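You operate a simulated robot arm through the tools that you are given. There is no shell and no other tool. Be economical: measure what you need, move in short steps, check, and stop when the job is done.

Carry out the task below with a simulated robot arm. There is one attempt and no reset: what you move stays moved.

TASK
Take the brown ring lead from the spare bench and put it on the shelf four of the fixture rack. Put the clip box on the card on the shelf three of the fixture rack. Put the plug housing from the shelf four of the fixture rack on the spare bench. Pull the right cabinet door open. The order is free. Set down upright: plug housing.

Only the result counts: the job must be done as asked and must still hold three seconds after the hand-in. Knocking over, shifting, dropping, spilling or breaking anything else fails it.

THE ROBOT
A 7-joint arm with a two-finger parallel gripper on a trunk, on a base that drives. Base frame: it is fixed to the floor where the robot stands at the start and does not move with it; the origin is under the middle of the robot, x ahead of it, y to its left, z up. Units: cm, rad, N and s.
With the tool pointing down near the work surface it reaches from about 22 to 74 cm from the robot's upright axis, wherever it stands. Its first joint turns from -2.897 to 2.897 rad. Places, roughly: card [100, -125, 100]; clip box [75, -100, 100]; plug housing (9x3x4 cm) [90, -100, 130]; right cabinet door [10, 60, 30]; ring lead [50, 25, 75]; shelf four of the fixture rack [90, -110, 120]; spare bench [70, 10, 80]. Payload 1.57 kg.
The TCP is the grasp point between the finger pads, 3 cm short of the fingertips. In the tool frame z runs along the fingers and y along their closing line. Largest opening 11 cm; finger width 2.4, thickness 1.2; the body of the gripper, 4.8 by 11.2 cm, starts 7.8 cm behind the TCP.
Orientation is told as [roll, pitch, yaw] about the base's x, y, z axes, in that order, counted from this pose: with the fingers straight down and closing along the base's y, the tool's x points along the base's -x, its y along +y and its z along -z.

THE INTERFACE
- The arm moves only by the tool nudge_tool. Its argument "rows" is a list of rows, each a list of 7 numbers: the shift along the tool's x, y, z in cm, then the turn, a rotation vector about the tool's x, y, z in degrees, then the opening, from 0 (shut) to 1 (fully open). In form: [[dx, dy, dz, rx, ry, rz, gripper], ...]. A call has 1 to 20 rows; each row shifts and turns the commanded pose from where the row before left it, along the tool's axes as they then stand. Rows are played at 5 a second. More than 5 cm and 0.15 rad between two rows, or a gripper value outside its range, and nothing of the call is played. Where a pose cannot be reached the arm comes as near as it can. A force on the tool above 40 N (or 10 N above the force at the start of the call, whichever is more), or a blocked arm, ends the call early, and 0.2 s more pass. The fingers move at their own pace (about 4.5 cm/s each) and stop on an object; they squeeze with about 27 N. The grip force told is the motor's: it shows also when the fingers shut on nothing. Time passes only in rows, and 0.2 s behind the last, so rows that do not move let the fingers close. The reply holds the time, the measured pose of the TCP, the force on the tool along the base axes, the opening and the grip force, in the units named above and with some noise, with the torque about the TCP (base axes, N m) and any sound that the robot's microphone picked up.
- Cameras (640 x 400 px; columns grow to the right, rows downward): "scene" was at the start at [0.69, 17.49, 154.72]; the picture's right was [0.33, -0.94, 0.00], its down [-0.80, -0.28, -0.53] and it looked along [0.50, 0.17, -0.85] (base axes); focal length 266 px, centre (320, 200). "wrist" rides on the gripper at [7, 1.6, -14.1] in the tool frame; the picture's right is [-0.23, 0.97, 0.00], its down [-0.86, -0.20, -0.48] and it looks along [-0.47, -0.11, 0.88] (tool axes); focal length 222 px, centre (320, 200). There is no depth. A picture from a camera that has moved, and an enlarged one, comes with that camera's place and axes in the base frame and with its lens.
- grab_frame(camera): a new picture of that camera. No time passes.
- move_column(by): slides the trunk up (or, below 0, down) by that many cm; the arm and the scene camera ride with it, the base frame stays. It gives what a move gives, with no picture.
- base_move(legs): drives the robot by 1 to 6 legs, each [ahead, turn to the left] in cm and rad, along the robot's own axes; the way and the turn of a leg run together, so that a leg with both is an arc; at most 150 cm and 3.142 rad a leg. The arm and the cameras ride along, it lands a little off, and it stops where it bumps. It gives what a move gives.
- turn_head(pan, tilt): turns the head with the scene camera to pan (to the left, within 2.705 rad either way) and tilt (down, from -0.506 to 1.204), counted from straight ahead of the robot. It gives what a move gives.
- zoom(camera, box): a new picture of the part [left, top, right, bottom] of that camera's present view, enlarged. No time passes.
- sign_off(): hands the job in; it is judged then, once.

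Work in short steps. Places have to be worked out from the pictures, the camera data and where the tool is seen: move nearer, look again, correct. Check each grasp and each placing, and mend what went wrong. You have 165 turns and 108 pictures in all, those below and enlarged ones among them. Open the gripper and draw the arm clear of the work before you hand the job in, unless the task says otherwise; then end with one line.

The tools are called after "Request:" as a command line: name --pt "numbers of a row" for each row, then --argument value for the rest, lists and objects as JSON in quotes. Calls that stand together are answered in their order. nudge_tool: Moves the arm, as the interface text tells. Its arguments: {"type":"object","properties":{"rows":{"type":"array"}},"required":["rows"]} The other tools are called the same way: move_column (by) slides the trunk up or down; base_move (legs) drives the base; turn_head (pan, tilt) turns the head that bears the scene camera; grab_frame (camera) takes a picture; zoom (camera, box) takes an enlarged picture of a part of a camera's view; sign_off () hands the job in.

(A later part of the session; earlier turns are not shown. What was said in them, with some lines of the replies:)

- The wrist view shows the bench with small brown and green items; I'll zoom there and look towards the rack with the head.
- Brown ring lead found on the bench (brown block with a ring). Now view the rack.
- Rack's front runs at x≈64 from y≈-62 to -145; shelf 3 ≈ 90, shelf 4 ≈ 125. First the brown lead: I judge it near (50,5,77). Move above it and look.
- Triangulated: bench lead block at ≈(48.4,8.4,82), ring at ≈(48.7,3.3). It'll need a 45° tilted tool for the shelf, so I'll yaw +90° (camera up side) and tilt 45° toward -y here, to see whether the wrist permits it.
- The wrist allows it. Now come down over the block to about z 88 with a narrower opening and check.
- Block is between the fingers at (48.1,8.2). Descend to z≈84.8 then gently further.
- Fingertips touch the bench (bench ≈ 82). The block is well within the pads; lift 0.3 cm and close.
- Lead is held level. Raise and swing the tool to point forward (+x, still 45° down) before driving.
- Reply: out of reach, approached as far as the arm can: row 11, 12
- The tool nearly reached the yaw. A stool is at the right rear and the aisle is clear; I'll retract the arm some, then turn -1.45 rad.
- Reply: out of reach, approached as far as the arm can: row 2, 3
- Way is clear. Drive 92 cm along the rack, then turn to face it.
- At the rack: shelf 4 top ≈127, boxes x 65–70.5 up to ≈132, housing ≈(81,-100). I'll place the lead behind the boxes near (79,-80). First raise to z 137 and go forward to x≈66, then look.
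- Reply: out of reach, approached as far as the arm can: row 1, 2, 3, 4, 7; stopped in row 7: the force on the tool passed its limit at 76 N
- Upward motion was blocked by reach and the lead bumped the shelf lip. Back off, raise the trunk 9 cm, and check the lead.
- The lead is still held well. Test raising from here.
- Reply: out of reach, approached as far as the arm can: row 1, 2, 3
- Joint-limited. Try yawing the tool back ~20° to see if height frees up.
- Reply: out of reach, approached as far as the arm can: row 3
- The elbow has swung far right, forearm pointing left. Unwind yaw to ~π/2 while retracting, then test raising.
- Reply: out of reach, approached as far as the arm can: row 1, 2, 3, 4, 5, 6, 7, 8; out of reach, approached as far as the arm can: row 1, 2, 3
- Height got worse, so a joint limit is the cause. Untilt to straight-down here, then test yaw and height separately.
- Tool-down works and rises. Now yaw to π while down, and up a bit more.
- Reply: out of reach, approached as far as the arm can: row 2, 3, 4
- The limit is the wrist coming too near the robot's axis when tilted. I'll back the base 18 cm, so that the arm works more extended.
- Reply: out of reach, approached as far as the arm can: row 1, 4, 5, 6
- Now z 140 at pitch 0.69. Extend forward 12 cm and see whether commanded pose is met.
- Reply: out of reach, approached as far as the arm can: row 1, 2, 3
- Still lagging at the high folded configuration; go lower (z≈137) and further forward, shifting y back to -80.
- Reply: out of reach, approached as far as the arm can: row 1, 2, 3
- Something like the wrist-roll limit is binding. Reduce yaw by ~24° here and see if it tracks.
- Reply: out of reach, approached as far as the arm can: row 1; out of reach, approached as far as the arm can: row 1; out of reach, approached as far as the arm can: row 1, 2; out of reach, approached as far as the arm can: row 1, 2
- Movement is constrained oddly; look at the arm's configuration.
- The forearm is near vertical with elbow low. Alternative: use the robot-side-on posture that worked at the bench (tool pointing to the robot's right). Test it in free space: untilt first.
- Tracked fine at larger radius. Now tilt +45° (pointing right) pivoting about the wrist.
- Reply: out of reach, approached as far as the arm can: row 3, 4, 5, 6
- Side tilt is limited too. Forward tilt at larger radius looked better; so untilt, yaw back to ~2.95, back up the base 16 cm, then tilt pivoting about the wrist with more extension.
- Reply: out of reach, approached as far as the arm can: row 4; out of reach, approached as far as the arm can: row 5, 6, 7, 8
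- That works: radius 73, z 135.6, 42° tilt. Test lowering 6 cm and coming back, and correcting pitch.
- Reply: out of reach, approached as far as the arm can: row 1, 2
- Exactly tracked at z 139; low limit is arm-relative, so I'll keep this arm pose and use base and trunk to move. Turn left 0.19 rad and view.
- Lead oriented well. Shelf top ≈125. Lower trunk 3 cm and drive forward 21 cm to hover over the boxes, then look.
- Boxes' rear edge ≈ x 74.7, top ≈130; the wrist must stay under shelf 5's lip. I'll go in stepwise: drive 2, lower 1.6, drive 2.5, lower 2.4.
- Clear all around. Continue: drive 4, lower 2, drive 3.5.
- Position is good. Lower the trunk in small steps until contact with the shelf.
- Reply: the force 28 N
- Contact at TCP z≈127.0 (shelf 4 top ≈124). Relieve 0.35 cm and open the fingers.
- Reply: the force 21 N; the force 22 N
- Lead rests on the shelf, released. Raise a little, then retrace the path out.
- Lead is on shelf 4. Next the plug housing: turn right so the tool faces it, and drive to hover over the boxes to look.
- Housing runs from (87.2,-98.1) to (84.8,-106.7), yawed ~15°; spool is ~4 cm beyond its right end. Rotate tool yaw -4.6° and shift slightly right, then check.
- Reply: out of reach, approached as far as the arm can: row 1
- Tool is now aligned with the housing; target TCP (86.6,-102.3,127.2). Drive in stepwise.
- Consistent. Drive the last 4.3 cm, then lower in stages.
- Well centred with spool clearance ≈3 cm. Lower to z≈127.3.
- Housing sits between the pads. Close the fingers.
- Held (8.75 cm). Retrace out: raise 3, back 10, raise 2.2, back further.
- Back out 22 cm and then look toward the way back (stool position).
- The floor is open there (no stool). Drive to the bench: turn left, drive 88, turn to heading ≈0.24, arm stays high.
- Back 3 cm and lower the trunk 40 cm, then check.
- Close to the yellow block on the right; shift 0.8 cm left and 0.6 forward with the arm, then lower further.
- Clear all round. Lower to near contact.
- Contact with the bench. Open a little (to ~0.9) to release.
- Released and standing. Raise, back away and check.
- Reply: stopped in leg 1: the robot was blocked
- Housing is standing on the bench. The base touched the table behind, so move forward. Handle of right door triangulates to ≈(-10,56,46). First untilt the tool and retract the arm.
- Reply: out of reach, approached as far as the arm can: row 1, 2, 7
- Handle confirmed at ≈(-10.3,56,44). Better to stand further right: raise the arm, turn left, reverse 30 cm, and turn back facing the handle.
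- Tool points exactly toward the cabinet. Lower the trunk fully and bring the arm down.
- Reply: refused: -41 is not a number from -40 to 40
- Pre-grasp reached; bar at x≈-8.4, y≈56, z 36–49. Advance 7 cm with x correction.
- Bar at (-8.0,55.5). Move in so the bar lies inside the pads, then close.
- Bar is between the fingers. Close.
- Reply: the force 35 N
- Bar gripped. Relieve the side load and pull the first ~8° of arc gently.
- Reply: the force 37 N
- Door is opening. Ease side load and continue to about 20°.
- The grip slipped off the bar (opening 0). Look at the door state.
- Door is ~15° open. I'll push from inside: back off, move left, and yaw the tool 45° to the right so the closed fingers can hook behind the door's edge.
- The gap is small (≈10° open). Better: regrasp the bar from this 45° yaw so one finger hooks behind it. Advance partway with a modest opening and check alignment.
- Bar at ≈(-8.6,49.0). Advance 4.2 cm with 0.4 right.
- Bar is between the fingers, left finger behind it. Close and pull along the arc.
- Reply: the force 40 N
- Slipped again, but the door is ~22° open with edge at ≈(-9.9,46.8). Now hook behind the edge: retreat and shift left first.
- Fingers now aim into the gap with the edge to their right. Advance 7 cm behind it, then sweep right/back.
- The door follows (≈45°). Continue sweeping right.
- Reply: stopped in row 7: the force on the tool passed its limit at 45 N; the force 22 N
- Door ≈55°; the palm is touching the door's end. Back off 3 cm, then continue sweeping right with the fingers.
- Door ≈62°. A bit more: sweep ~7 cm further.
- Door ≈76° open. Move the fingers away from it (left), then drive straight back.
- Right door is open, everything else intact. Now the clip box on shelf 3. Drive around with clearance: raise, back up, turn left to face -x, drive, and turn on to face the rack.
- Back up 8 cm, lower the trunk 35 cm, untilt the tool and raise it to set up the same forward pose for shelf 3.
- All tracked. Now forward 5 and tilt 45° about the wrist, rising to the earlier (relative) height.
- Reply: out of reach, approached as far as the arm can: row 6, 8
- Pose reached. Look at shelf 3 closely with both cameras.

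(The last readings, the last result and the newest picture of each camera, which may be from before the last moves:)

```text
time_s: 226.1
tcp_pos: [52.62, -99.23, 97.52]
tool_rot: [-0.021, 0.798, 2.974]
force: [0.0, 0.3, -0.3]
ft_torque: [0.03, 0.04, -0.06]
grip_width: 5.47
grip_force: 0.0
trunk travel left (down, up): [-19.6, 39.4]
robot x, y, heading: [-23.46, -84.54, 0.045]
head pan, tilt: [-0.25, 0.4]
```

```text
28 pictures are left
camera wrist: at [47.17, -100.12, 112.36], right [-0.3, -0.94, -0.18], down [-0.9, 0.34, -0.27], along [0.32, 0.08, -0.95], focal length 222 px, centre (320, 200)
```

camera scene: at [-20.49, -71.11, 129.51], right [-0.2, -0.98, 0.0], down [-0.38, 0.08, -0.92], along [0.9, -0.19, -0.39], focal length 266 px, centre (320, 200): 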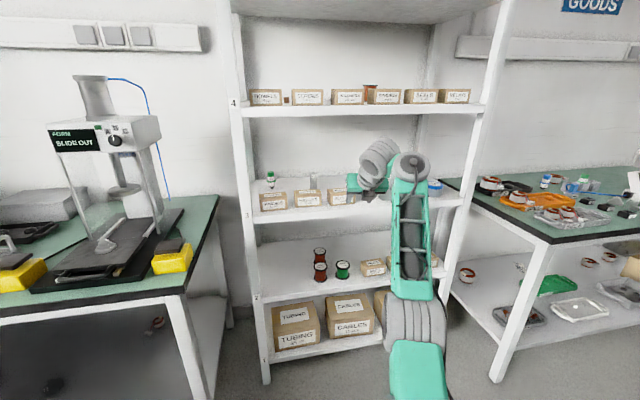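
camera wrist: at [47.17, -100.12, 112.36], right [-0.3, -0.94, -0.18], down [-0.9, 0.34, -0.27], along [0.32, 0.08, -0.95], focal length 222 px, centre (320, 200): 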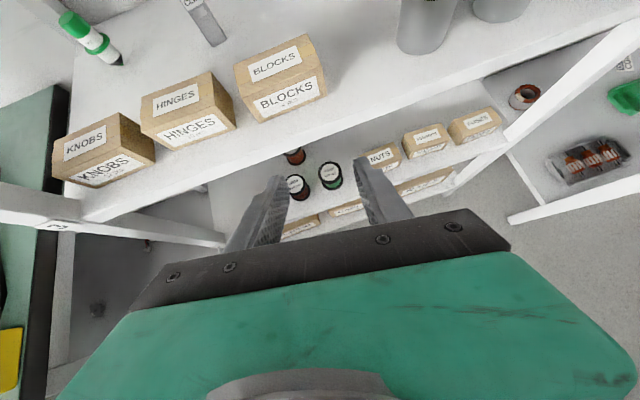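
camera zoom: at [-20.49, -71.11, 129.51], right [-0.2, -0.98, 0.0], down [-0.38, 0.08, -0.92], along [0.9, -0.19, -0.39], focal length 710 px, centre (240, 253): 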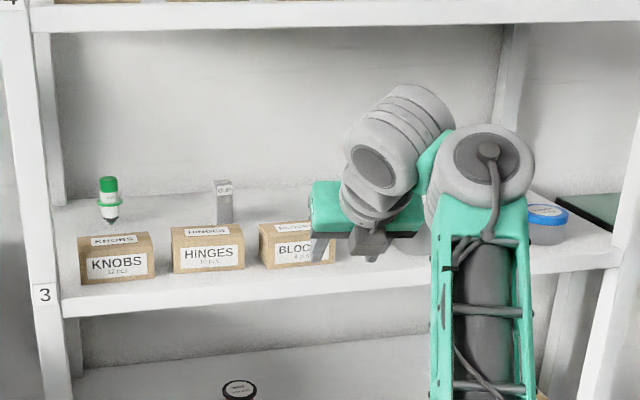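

Clip box stands at ≈(86–88,-91), ~2.8 wide, 7 tall; card ≈(91,-135). Align heading (+0.065), raise 2 cm and drive 20 cm to hover over the front boxes.

Request:
move_column --by 2

Request:
base_move --legs '[[0, 0.065], [20, 0]]'

Request:
grab_frame --camera "wrist"

```text
time_s: 226.8
tcp_pos: [52.58, -99.21, 99.58]
tool_rot: [-0.022, 0.797, 2.973]
force: [0.2, 0.2, -0.1]
ft_torque: [0.07, 0.01, 0.02]
grip_width: 5.53
grip_force: 0.0
trunk travel left (down, up): [-21.6, 37.4]
robot x, y, heading: [-22.93, -84.31, 0.046]
head pan, tilt: [-0.25, 0.4]
```

```text
time_s: 228.8
tcp_pos: [73.3, -91.93, 99.64]
tool_rot: [-0.02, 0.798, 3.041]
force: [-0.6, 0.9, -0.1]
ft_torque: [-0.01, 0.01, 0.0]
grip_width: 5.47
grip_force: 0.0
trunk travel left (down, up): [-21.6, 37.4]
robot x, y, heading: [-3.05, -82.15, 0.108]
head pan, tilt: [-0.25, 0.4]
```

```text
27 pictures are left
camera wrist: at [67.98, -93.2, 114.36], right [-0.24, -0.95, -0.18], down [-0.92, 0.28, -0.27], along [0.31, 0.1, -0.95], focal length 222 px, centre (320, 200)
```

wrist: 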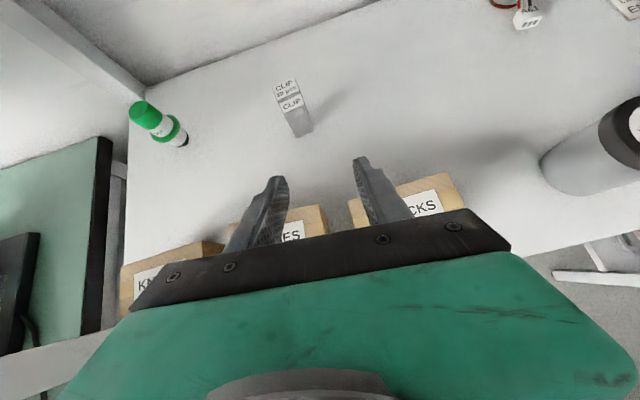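

Clip box centre ≈(87.1,-90.8), top z 95.3; the drive line leads right onto it. Drive 3, lower 2, drive 6 and check.

Request:
base_move --legs '[[3, 0]]'

Request:
move_column --by -2

Request:
base_move --legs '[[5.5, 0]]'

Request:
grab_frame --camera "wrist"

```text
time_s: 229.7
tcp_pos: [76.2, -91.41, 99.45]
tool_rot: [-0.021, 0.796, 3.041]
force: [0.3, 0.0, -0.5]
ft_torque: [0.0, -0.02, 0.0]
grip_width: 5.52
grip_force: 0.1
trunk travel left (down, up): [-21.6, 37.4]
robot x, y, heading: [-0.46, -82.36, 0.11]
head pan, tilt: [-0.25, 0.4]
```

```text
time_s: 230.3
tcp_pos: [76.33, -91.51, 97.66]
tool_rot: [-0.021, 0.797, 3.044]
force: [-0.1, 0.2, -0.1]
ft_torque: [0.02, -0.02, 0.03]
grip_width: 5.5
grip_force: 0.1
trunk travel left (down, up): [-19.6, 39.4]
robot x, y, heading: [-0.43, -82.09, 0.109]
head pan, tilt: [-0.25, 0.4]
```

```text
time_s: 231.3
tcp_pos: [81.63, -91.09, 97.6]
tool_rot: [-0.019, 0.797, 3.039]
force: [-0.1, -0.1, 0.4]
ft_torque: [-0.02, 0.02, 0.0]
grip_width: 5.47
grip_force: 0.0
trunk travel left (down, up): [-19.6, 39.4]
robot x, y, heading: [4.93, -80.83, 0.109]
head pan, tilt: [-0.25, 0.4]
```

```text
26 pictures are left
camera wrist: at [76.43, -92.3, 112.34], right [-0.24, -0.95, -0.18], down [-0.92, 0.28, -0.27], along [0.31, 0.1, -0.95], focal length 222 px, centre (320, 200)
```

wrist: 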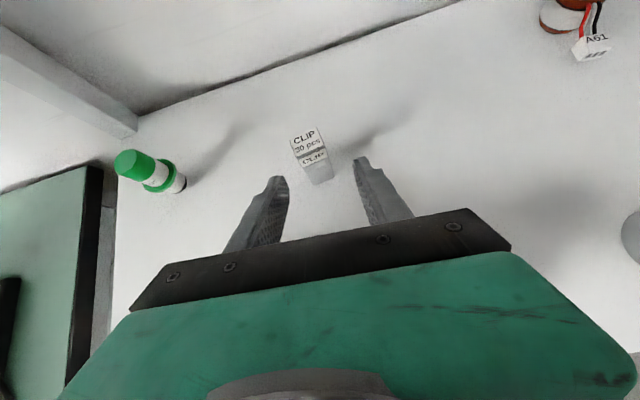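

Aligned. Forward 4.3 cm, lower 4.3 cm to z≈93.3, then check.

Request:
base_move --legs '[[4.4, 0]]'

Request:
move_column --by -4.3

Request:
grab_frame --camera "wrist"

```text
time_s: 232.2
tcp_pos: [86.04, -90.46, 97.51]
tool_rot: [-0.021, 0.796, 3.041]
force: [0.0, 0.1, -0.2]
ft_torque: [-0.01, 0.0, 0.0]
grip_width: 5.51
grip_force: 0.0
trunk travel left (down, up): [-19.6, 39.4]
robot x, y, heading: [9.36, -81.04, 0.105]
head pan, tilt: [-0.25, 0.4]
```

```text
time_s: 233.0
tcp_pos: [85.96, -90.43, 93.33]
tool_rot: [-0.021, 0.797, 3.043]
force: [-0.5, -1.0, -0.1]
ft_torque: [0.03, -0.01, 0.02]
grip_width: 5.5
grip_force: 0.0
trunk travel left (down, up): [-15.3, 43.7]
robot x, y, heading: [9.56, -80.82, 0.102]
head pan, tilt: [-0.25, 0.4]
```

```text
25 pictures are left
camera wrist: at [80.79, -91.79, 108.04], right [-0.24, -0.95, -0.18], down [-0.92, 0.28, -0.27], along [0.31, 0.1, -0.95], focal length 222 px, centre (320, 200)
```

wrist: 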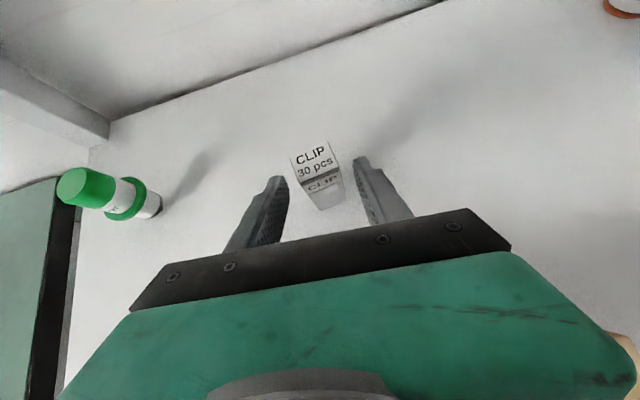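

Box is between the pads. Close and lift 1 cm.

Request:
nudge_tool --pt "0 0 0 0 0 0 0.35" --pt "0 0 0 0 0 0 0.25" --pt "0 0 0 0 0 0 0" --pt "0 0 0 0 0 0 0" --pt "0 0 0 0 0 0 0" --pt "0 0 0 0 0 0 0"

Request:
move_column --by 1.2

Request:
grab_frame --camera "wrist"

```text
time_s: 234.4
tcp_pos: [86.07, -90.56, 93.24]
tool_rot: [-0.022, 0.798, 3.043]
force: [-0.2, 0.3, 2.9]
ft_torque: [-0.03, -0.02, -0.03]
grip_width: 2.75
grip_force: 26.7
trunk travel left (down, up): [-15.3, 43.7]
robot x, y, heading: [9.43, -80.56, 0.111]
head pan, tilt: [-0.25, 0.4]
```

```text
time_s: 235.0
tcp_pos: [86.03, -90.46, 94.36]
tool_rot: [-0.02, 0.796, 3.042]
force: [-0.5, 0.0, -1.4]
ft_torque: [-0.02, 0.02, -0.01]
grip_width: 2.72
grip_force: 27.1
trunk travel left (down, up): [-16.5, 42.5]
robot x, y, heading: [9.57, -81.13, 0.11]
head pan, tilt: [-0.25, 0.4]
```

```text
24 pictures are left
camera wrist: at [80.82, -91.79, 109.2], right [-0.24, -0.95, -0.18], down [-0.92, 0.28, -0.27], along [0.31, 0.1, -0.95], focal length 222 px, centre (320, 200)
```

wrist: 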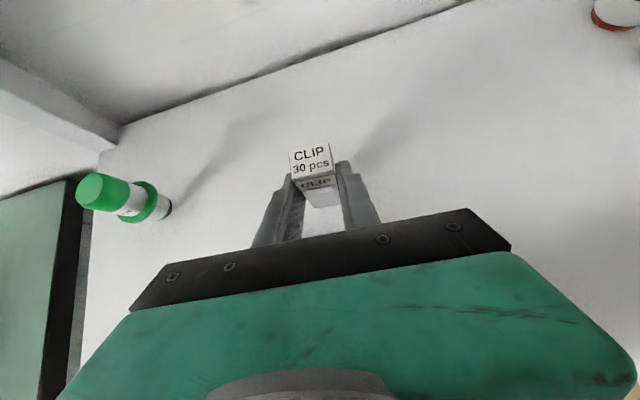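

Held. Exit along the same path.

Request:
move_column --by 3.4

Request:
base_move --legs '[[-9.8, 0]]'

Request:
move_column --by 2

Request:
base_move --legs '[[-24, 0]]'

Request:
grab_frame --camera "scene"

```text
time_s: 235.8
tcp_pos: [86.08, -90.58, 97.87]
tool_rot: [-0.021, 0.796, 3.043]
force: [-0.4, 0.1, -1.0]
ft_torque: [0.0, -0.01, 0.01]
grip_width: 2.71
grip_force: 26.9
trunk travel left (down, up): [-19.9, 39.1]
robot x, y, heading: [9.67, -80.45, 0.11]
head pan, tilt: [-0.25, 0.4]
```

```text
time_s: 236.9
tcp_pos: [76.42, -91.38, 97.75]
tool_rot: [-0.021, 0.796, 3.044]
force: [-0.1, -0.1, -0.1]
ft_torque: [-0.02, 0.01, 0.0]
grip_width: 2.72
grip_force: 27.0
trunk travel left (down, up): [-19.9, 39.1]
robot x, y, heading: [0.17, -81.53, 0.115]
head pan, tilt: [-0.25, 0.4]
```

```text
time_s: 237.6
tcp_pos: [76.29, -91.28, 99.78]
tool_rot: [-0.021, 0.797, 3.043]
force: [0.2, -0.5, -0.4]
ft_torque: [0.01, 0.03, -0.03]
grip_width: 2.72
grip_force: 26.8
trunk travel left (down, up): [-21.9, 37.1]
robot x, y, heading: [-0.26, -81.79, 0.111]
head pan, tilt: [-0.25, 0.4]
```

```text
time_s: 239.4
tcp_pos: [52.55, -94.27, 99.87]
tool_rot: [-0.02, 0.796, 3.041]
force: [0.0, 0.7, -0.8]
ft_torque: [0.0, 0.01, 0.01]
grip_width: 2.73
grip_force: 26.7
trunk travel left (down, up): [-21.9, 37.1]
robot x, y, heading: [-23.96, -84.47, 0.111]
head pan, tilt: [-0.25, 0.4]
```

```text
23 pictures are left
camera scene: at [-22.19, -71.13, 131.81], right [-0.14, -0.99, 0.0], down [-0.39, 0.05, -0.92], along [0.91, -0.13, -0.39], focal length 266 px, centre (320, 200)
```

scene: 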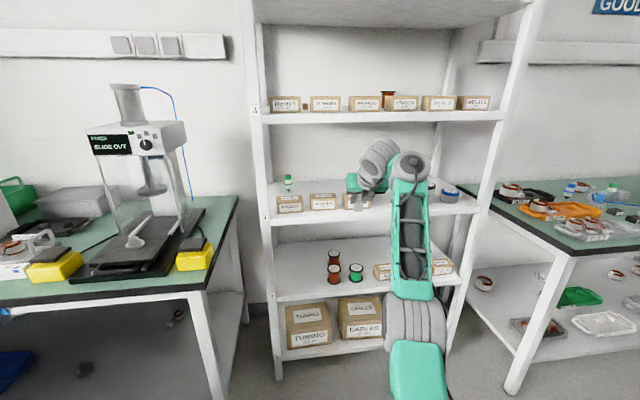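

Card lies behind the canisters, so I'll enter between BLOCKS and the first canister (y≈-109), then swing right inside. First reposition the base to y≈-90.7, heading 0.

Request:
base_move --legs '[[0, -0.611], [13, 0], [0, 0.5]]'

Request:
grab_frame --camera "wrist"

```text
time_s: 243.8
tcp_pos: [62.11, -109.28, 99.87]
tool_rot: [-0.021, 0.798, 2.925]
force: [0.2, 0.4, -0.6]
ft_torque: [-0.01, 0.02, 0.0]
grip_width: 2.74
grip_force: 27.3
trunk travel left (down, up): [-21.9, 37.1]
robot x, y, heading: [-12.81, -91.0, -0.01]
head pan, tilt: [-0.25, 0.4]
```

```text
22 pictures are left
camera wrist: at [56.71, -110.02, 114.64], right [-0.35, -0.92, -0.18], down [-0.88, 0.39, -0.27], along [0.32, 0.06, -0.95], focal length 222 px, centre (320, 200)
```

wrist: 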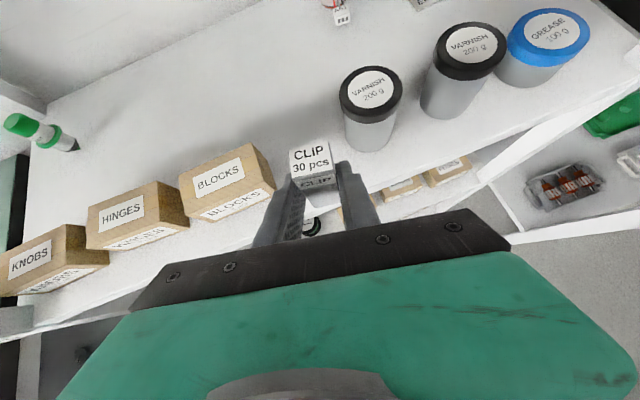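

Clear gap on both sides. Drive 14, lower 2.4, drive 9.5, then look.

Request:
base_move --legs '[[14, 0]]'

Request:
move_column --by -2.4

Request:
base_move --legs '[[9.5, 0]]'

Request:
grab_frame --camera "wrist"

Request:
grab_frame --camera "scene"

```text
time_s: 245.1
tcp_pos: [76.0, -109.35, 99.76]
tool_rot: [-0.021, 0.799, 2.925]
force: [0.1, 0.6, -0.4]
ft_torque: [0.0, 0.03, -0.01]
grip_width: 2.74
grip_force: 26.8
trunk travel left (down, up): [-21.9, 37.1]
robot x, y, heading: [1.22, -90.54, -0.007]
head pan, tilt: [-0.25, 0.4]
```

```text
time_s: 245.8
tcp_pos: [76.05, -109.34, 97.4]
tool_rot: [-0.02, 0.797, 2.924]
force: [-0.3, 0.2, -1.3]
ft_torque: [-0.01, 0.01, 0.01]
grip_width: 2.74
grip_force: 26.9
trunk travel left (down, up): [-19.5, 39.5]
robot x, y, heading: [1.03, -91.01, -0.004]
head pan, tilt: [-0.25, 0.4]
```

```text
time_s: 246.9
tcp_pos: [85.41, -109.62, 97.43]
tool_rot: [-0.02, 0.796, 2.922]
force: [-0.4, -0.3, -0.8]
ft_torque: [-0.01, -0.02, 0.01]
grip_width: 2.75
grip_force: 27.0
trunk travel left (down, up): [-19.5, 39.5]
robot x, y, heading: [10.41, -90.67, -0.012]
head pan, tilt: [-0.25, 0.4]
```

```text
21 pictures are left
camera wrist: at [79.97, -110.27, 112.22], right [-0.35, -0.92, -0.18], down [-0.88, 0.39, -0.27], along [0.32, 0.06, -0.95], focal length 222 px, centre (320, 200)
```

wrist: 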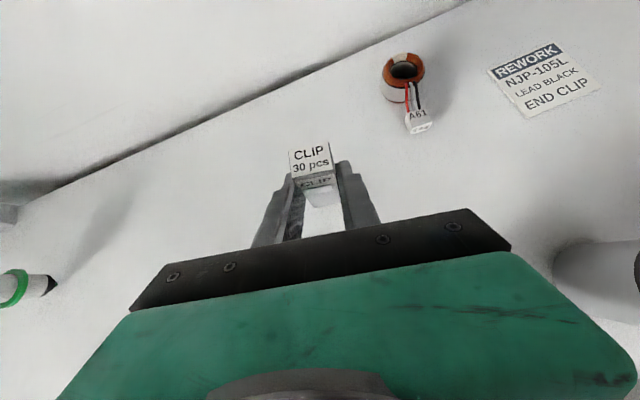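

```text
20 pictures are left
camera scene: at [13.87, -77.82, 129.41], right [-0.26, -0.97, 0.0], down [-0.38, 0.1, -0.92], along [0.89, -0.24, -0.39], focal length 266 px, centre (320, 200)
```

scene: 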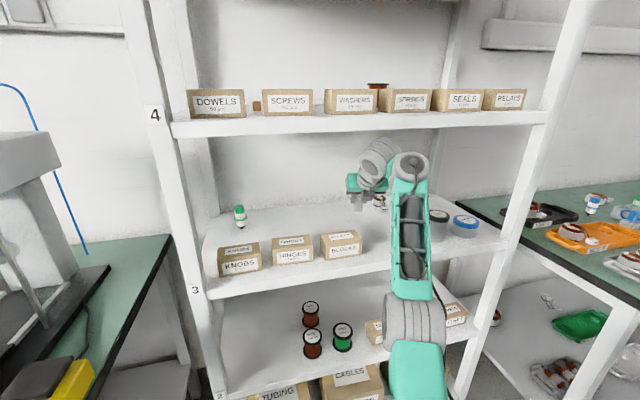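

Card centre ≈(90.6,-136) ("REWORK" card). Swing right by 0.29 rad at this height (stays between canisters and coil), and look.

Request:
base_move --legs '[[0, -0.29]]'

Request:
grab_frame --camera "wrist"

Request:
grab_frame --camera "scene"

```text
time_s: 248.2
tcp_pos: [77.14, -129.85, 97.44]
tool_rot: [-0.021, 0.797, 2.638]
force: [0.1, -0.3, 0.4]
ft_torque: [-0.02, 0.0, 0.01]
grip_width: 2.74
grip_force: 27.3
trunk travel left (down, up): [-19.5, 39.5]
robot x, y, heading: [10.43, -90.75, -0.291]
head pan, tilt: [-0.25, 0.4]
```

```text
19 pictures are left
camera wrist: at [71.73, -128.96, 112.21], right [-0.6, -0.78, -0.18], down [-0.73, 0.62, -0.27], along [0.32, -0.03, -0.95], focal length 222 px, centre (320, 200)
```

wrist: 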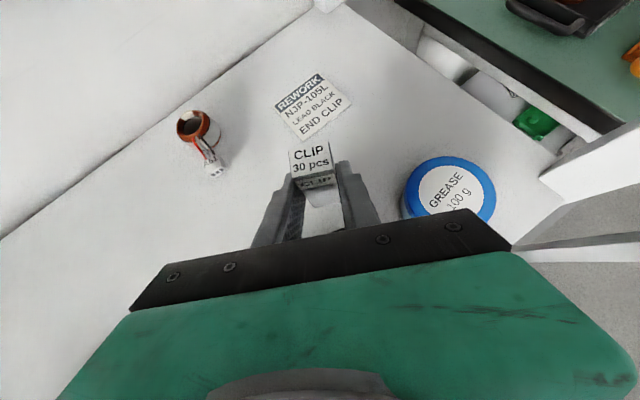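

```text
18 pictures are left
camera scene: at [17.45, -79.22, 129.41], right [-0.52, -0.86, 0.0], down [-0.33, 0.2, -0.92], along [0.79, -0.48, -0.39], focal length 266 px, centre (320, 200)
```

scene: 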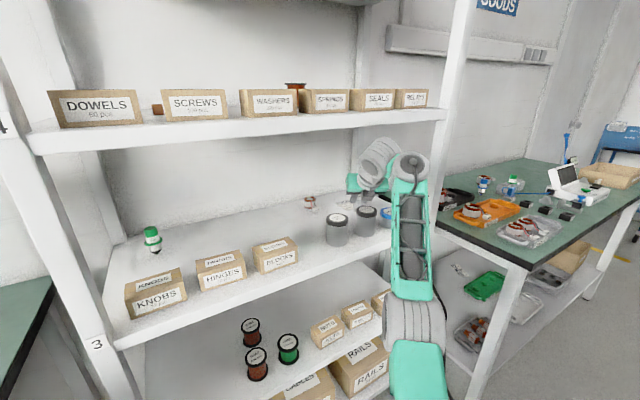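

Path to card is clear. Drive 4, trim heading -0.03, drive 9 more, and look.

Request:
base_move --legs '[[4, 0], [0, -0.03], [8.5, 0]]'

Request:
grab_frame --camera "wrist"

```text
time_s: 250.2
tcp_pos: [87.53, -135.56, 97.49]
tool_rot: [-0.022, 0.795, 2.609]
force: [0.5, 0.3, -0.9]
ft_torque: [-0.01, 0.02, -0.02]
grip_width: 2.76
grip_force: 27.0
trunk travel left (down, up): [-19.5, 39.5]
robot x, y, heading: [22.29, -94.8, -0.323]
head pan, tilt: [-0.25, 0.4]
```

```text
17 pictures are left
camera wrist: at [82.27, -134.56, 112.21], right [-0.62, -0.77, -0.18], down [-0.72, 0.64, -0.27], along [0.32, -0.04, -0.95], focal length 222 px, centre (320, 200)
```

wrist: 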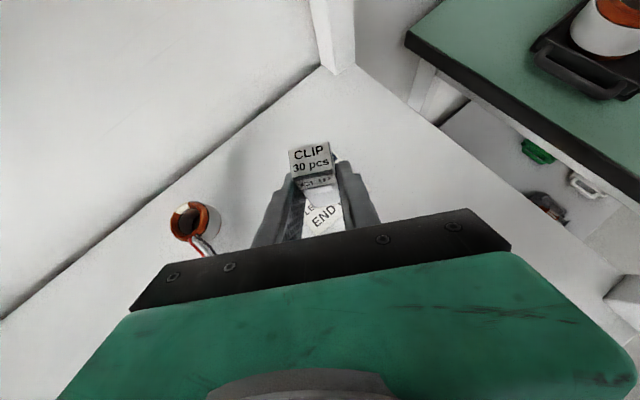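

Drive 1.5 more to centre the box on the card, then lower toward contact (~TCP z 93.2).

Request:
base_move --legs '[[1.4, 0]]'

Request:
move_column --by -3.5

Request:
grab_frame --camera "wrist"

```text
time_s: 250.9
tcp_pos: [88.88, -136.14, 97.36]
tool_rot: [-0.02, 0.795, 2.607]
force: [-0.1, 0.1, -0.5]
ft_torque: [0.01, 0.0, 0.02]
grip_width: 2.74
grip_force: 27.1
trunk travel left (down, up): [-19.5, 39.5]
robot x, y, heading: [23.7, -95.53, -0.322]
head pan, tilt: [-0.25, 0.4]
```

```text
time_s: 251.7
tcp_pos: [88.92, -136.08, 93.9]
tool_rot: [-0.021, 0.795, 2.608]
force: [0.6, -0.9, -0.1]
ft_torque: [-0.01, 0.01, 0.0]
grip_width: 2.75
grip_force: 27.1
trunk travel left (down, up): [-16.0, 43.0]
robot x, y, heading: [23.66, -95.46, -0.324]
head pan, tilt: [-0.25, 0.4]
```

```text
16 pictures are left
camera wrist: at [83.57, -135.0, 108.71], right [-0.62, -0.77, -0.18], down [-0.72, 0.64, -0.27], along [0.32, -0.04, -0.95], focal length 222 px, centre (320, 200)
```

wrist: 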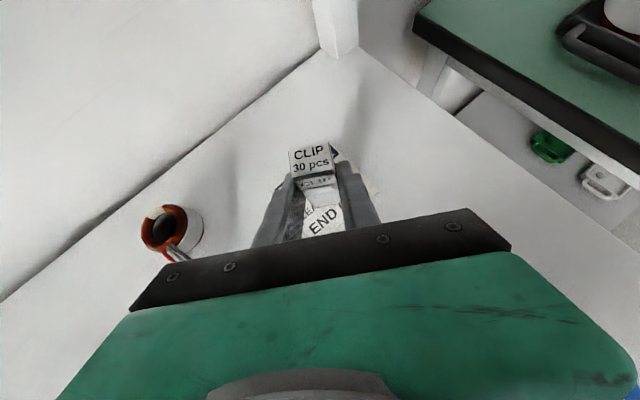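

Request:
move_column --by -0.5

Request:
move_column --by -0.3

```text
time_s: 252.3
tcp_pos: [88.86, -136.04, 93.47]
tool_rot: [-0.021, 0.797, 2.607]
force: [0.3, -0.7, 3.5]
ft_torque: [-0.11, -0.04, -0.01]
grip_width: 2.74
grip_force: 26.8
trunk travel left (down, up): [-15.5, 43.5]
robot x, y, heading: [23.68, -95.1, -0.325]
head pan, tilt: [-0.25, 0.4]
```

```text
time_s: 252.8
tcp_pos: [88.73, -136.06, 93.52]
tool_rot: [-0.021, 0.803, 2.609]
force: [1.1, -1.1, 14.9]
ft_torque: [-0.27, -0.18, 0.02]
grip_width: 2.75
grip_force: 27.1
trunk travel left (down, up): [-15.2, 43.8]
robot x, y, heading: [24.01, -94.79, -0.324]
head pan, tilt: [-0.25, 0.4]
```

Contact. Relieve 0.2 cm and open.

Request:
move_column --by 0.25

Request:
nudge_tool --pt "0 0 0 0 0 0 0.3" --pt "0 0 0 0 0 0 0.4" --pt "0 0 0 0 0 0 0.5" --pt "0 0 0 0 0 0 0.5" --pt "0 0 0 0 0 0 0.5"

Request:
grab_frame --camera "wrist"

```text
time_s: 253.3
tcp_pos: [88.73, -135.94, 93.51]
tool_rot: [-0.021, 0.8, 2.608]
force: [-0.3, 0.3, 12.1]
ft_torque: [-0.16, -0.09, -0.03]
grip_width: 2.75
grip_force: 26.8
trunk travel left (down, up): [-15.5, 43.5]
robot x, y, heading: [23.68, -95.26, -0.328]
head pan, tilt: [-0.25, 0.4]
```

```text
time_s: 254.5
tcp_pos: [88.95, -136.13, 93.32]
tool_rot: [-0.02, 0.797, 2.607]
force: [-0.3, 1.3, 0.0]
ft_torque: [0.01, 0.02, 0.01]
grip_width: 5.52
grip_force: 0.1
trunk travel left (down, up): [-15.5, 43.5]
robot x, y, heading: [23.73, -95.4, -0.322]
head pan, tilt: [-0.25, 0.4]
```

```text
15 pictures are left
camera wrist: at [83.58, -135.0, 108.15], right [-0.62, -0.77, -0.18], down [-0.72, 0.64, -0.27], along [0.32, -0.04, -0.95], focal length 222 px, centre (320, 200)
```

wrist: 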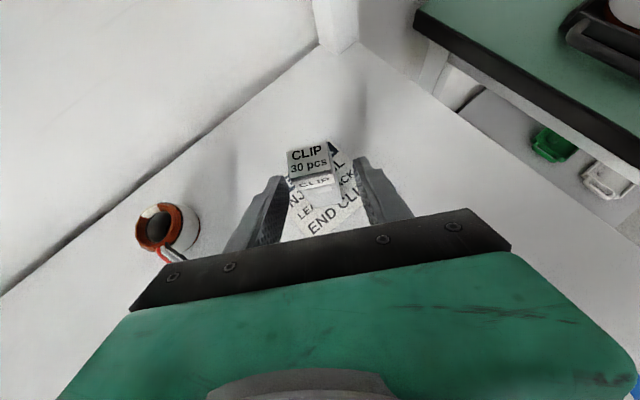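

The box stands on the card, released. Retrace: raise, back 13.5, swing left 0.32, back out.

Request:
move_column --by 4.2

Request:
base_move --legs '[[-13.5, 0]]'

Request:
grab_frame --camera "wrist"

Request:
base_move --legs '[[0, 0.31]]'

Request:
base_move --legs '[[-9, 0]]'

Request:
move_column --by 2.2

Request:
base_move --legs '[[-24, 0]]'

Request:
grab_frame --camera "scene"

```text
time_s: 255.3
tcp_pos: [89.0, -135.9, 97.55]
tool_rot: [-0.021, 0.795, 2.607]
force: [-0.2, -0.9, 0.0]
ft_torque: [-0.02, 0.04, -0.04]
grip_width: 5.5
grip_force: 0.1
trunk travel left (down, up): [-19.7, 39.3]
robot x, y, heading: [23.66, -95.12, -0.323]
head pan, tilt: [-0.25, 0.4]
```

```text
time_s: 256.6
tcp_pos: [76.18, -131.84, 97.6]
tool_rot: [-0.02, 0.797, 2.607]
force: [-0.7, -0.8, -0.9]
ft_torque: [-0.01, 0.02, 0.02]
grip_width: 5.49
grip_force: 0.0
trunk travel left (down, up): [-19.7, 39.3]
robot x, y, heading: [10.67, -91.05, -0.321]
head pan, tilt: [-0.25, 0.4]
```

```text
14 pictures are left
camera wrist: at [70.8, -130.76, 112.35], right [-0.62, -0.76, -0.18], down [-0.72, 0.64, -0.27], along [0.32, -0.04, -0.95], focal length 222 px, centre (320, 200)
```

wrist: 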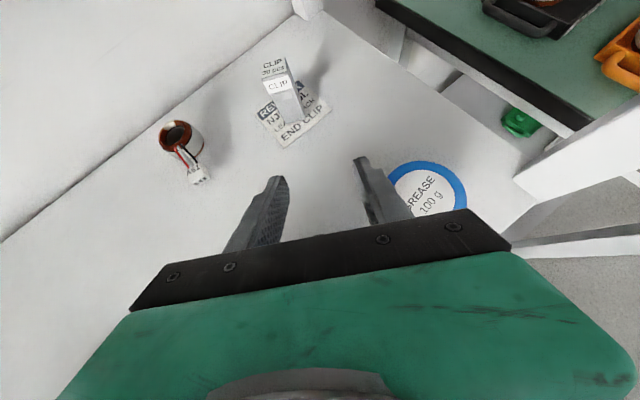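

```text
time_s: 258.1
tcp_pos: [85.62, -109.84, 97.61]
tool_rot: [-0.021, 0.796, 2.919]
force: [-0.2, 0.7, -0.5]
ft_torque: [0.02, 0.05, 0.0]
grip_width: 5.49
grip_force: 0.1
trunk travel left (down, up): [-19.7, 39.3]
robot x, y, heading: [11.16, -91.11, -0.012]
head pan, tilt: [-0.25, 0.4]
```

```text
time_s: 259.2
tcp_pos: [76.51, -109.75, 97.54]
tool_rot: [-0.021, 0.795, 2.919]
force: [0.8, -0.6, -1.0]
ft_torque: [0.0, 0.01, -0.01]
grip_width: 5.51
grip_force: 0.0
trunk travel left (down, up): [-19.7, 39.3]
robot x, y, heading: [1.61, -90.88, -0.015]
head pan, tilt: [-0.25, 0.4]
```

```text
time_s: 259.8
tcp_pos: [76.51, -109.84, 99.76]
tool_rot: [-0.022, 0.796, 2.917]
force: [0.4, -0.4, 0.4]
ft_torque: [0.01, -0.05, -0.03]
grip_width: 5.51
grip_force: 0.1
trunk travel left (down, up): [-21.9, 37.1]
robot x, y, heading: [1.9, -90.64, -0.012]
head pan, tilt: [-0.25, 0.4]
```

```text
time_s: 261.6
tcp_pos: [52.51, -109.33, 99.78]
tool_rot: [-0.021, 0.798, 2.919]
force: [0.3, 0.1, 0.0]
ft_torque: [0.01, 0.02, -0.03]
grip_width: 5.47
grip_force: 0.1
trunk travel left (down, up): [-21.9, 37.1]
robot x, y, heading: [-22.34, -90.29, -0.012]
head pan, tilt: [-0.25, 0.4]
```

```text
13 pictures are left
camera scene: at [-18.88, -77.38, 131.76], right [-0.26, -0.97, 0.0], down [-0.38, 0.1, -0.92], along [0.89, -0.24, -0.39], focal length 266 px, centre (320, 200)
```

scene: 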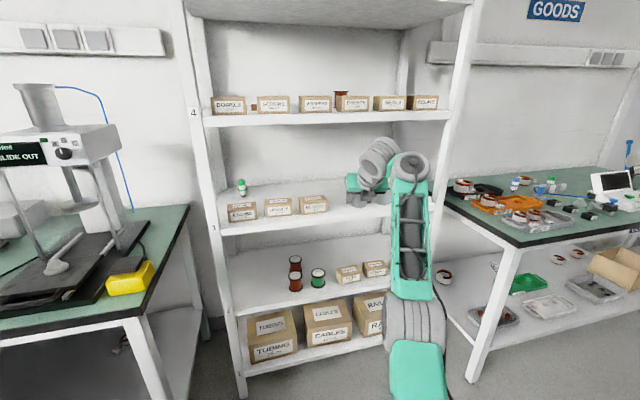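

Clip box stands on the card. Last check: view the bench and cabinet from here.

Request:
turn_head --pan 1.2 --tilt 0.4

Request:
zoom --camera "scene" --box '[120, 60, 640, 385]'

```text
time_s: 263.2
tcp_pos: [52.5, -109.2, 99.76]
tool_rot: [-0.02, 0.799, 2.92]
force: [0.8, -0.2, 0.0]
ft_torque: [-0.01, 0.03, -0.01]
grip_width: 5.48
grip_force: 0.0
trunk travel left (down, up): [-21.9, 37.1]
robot x, y, heading: [-22.26, -90.56, -0.009]
head pan, tilt: [1.201, 0.4]
```

```text
1.23 times, centred on (380, 222) of scene
camera zoom: at [-24.4, -66.4, 131.76], right [0.93, -0.37, 0.0], down [-0.14, -0.36, -0.92], along [0.34, 0.85, -0.39], focal length 328 px, centre (246, 172)
```

zoom: 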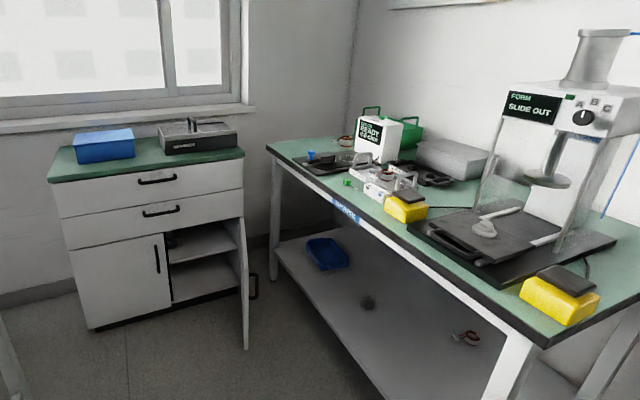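

The door stands wide open, the housing is upright on the bench, the lead is on shelf four and the clip box is on its card. The gripper is open and clear, so I hand in.

Request:
sign_off

```text
The job is handed in.
```

I finished all four tasks and handed the job in: the brown ring lead is on shelf four, the clip box is on the card on shelf three, the plug housing stands upright on the spare bench, and the right cabinet door is open about 76°. Along the way the held lead bumped shelf four's front edge, and the base bumped something behind it while reversing, probably the side table. Nothing looked shifted in the later pictures.
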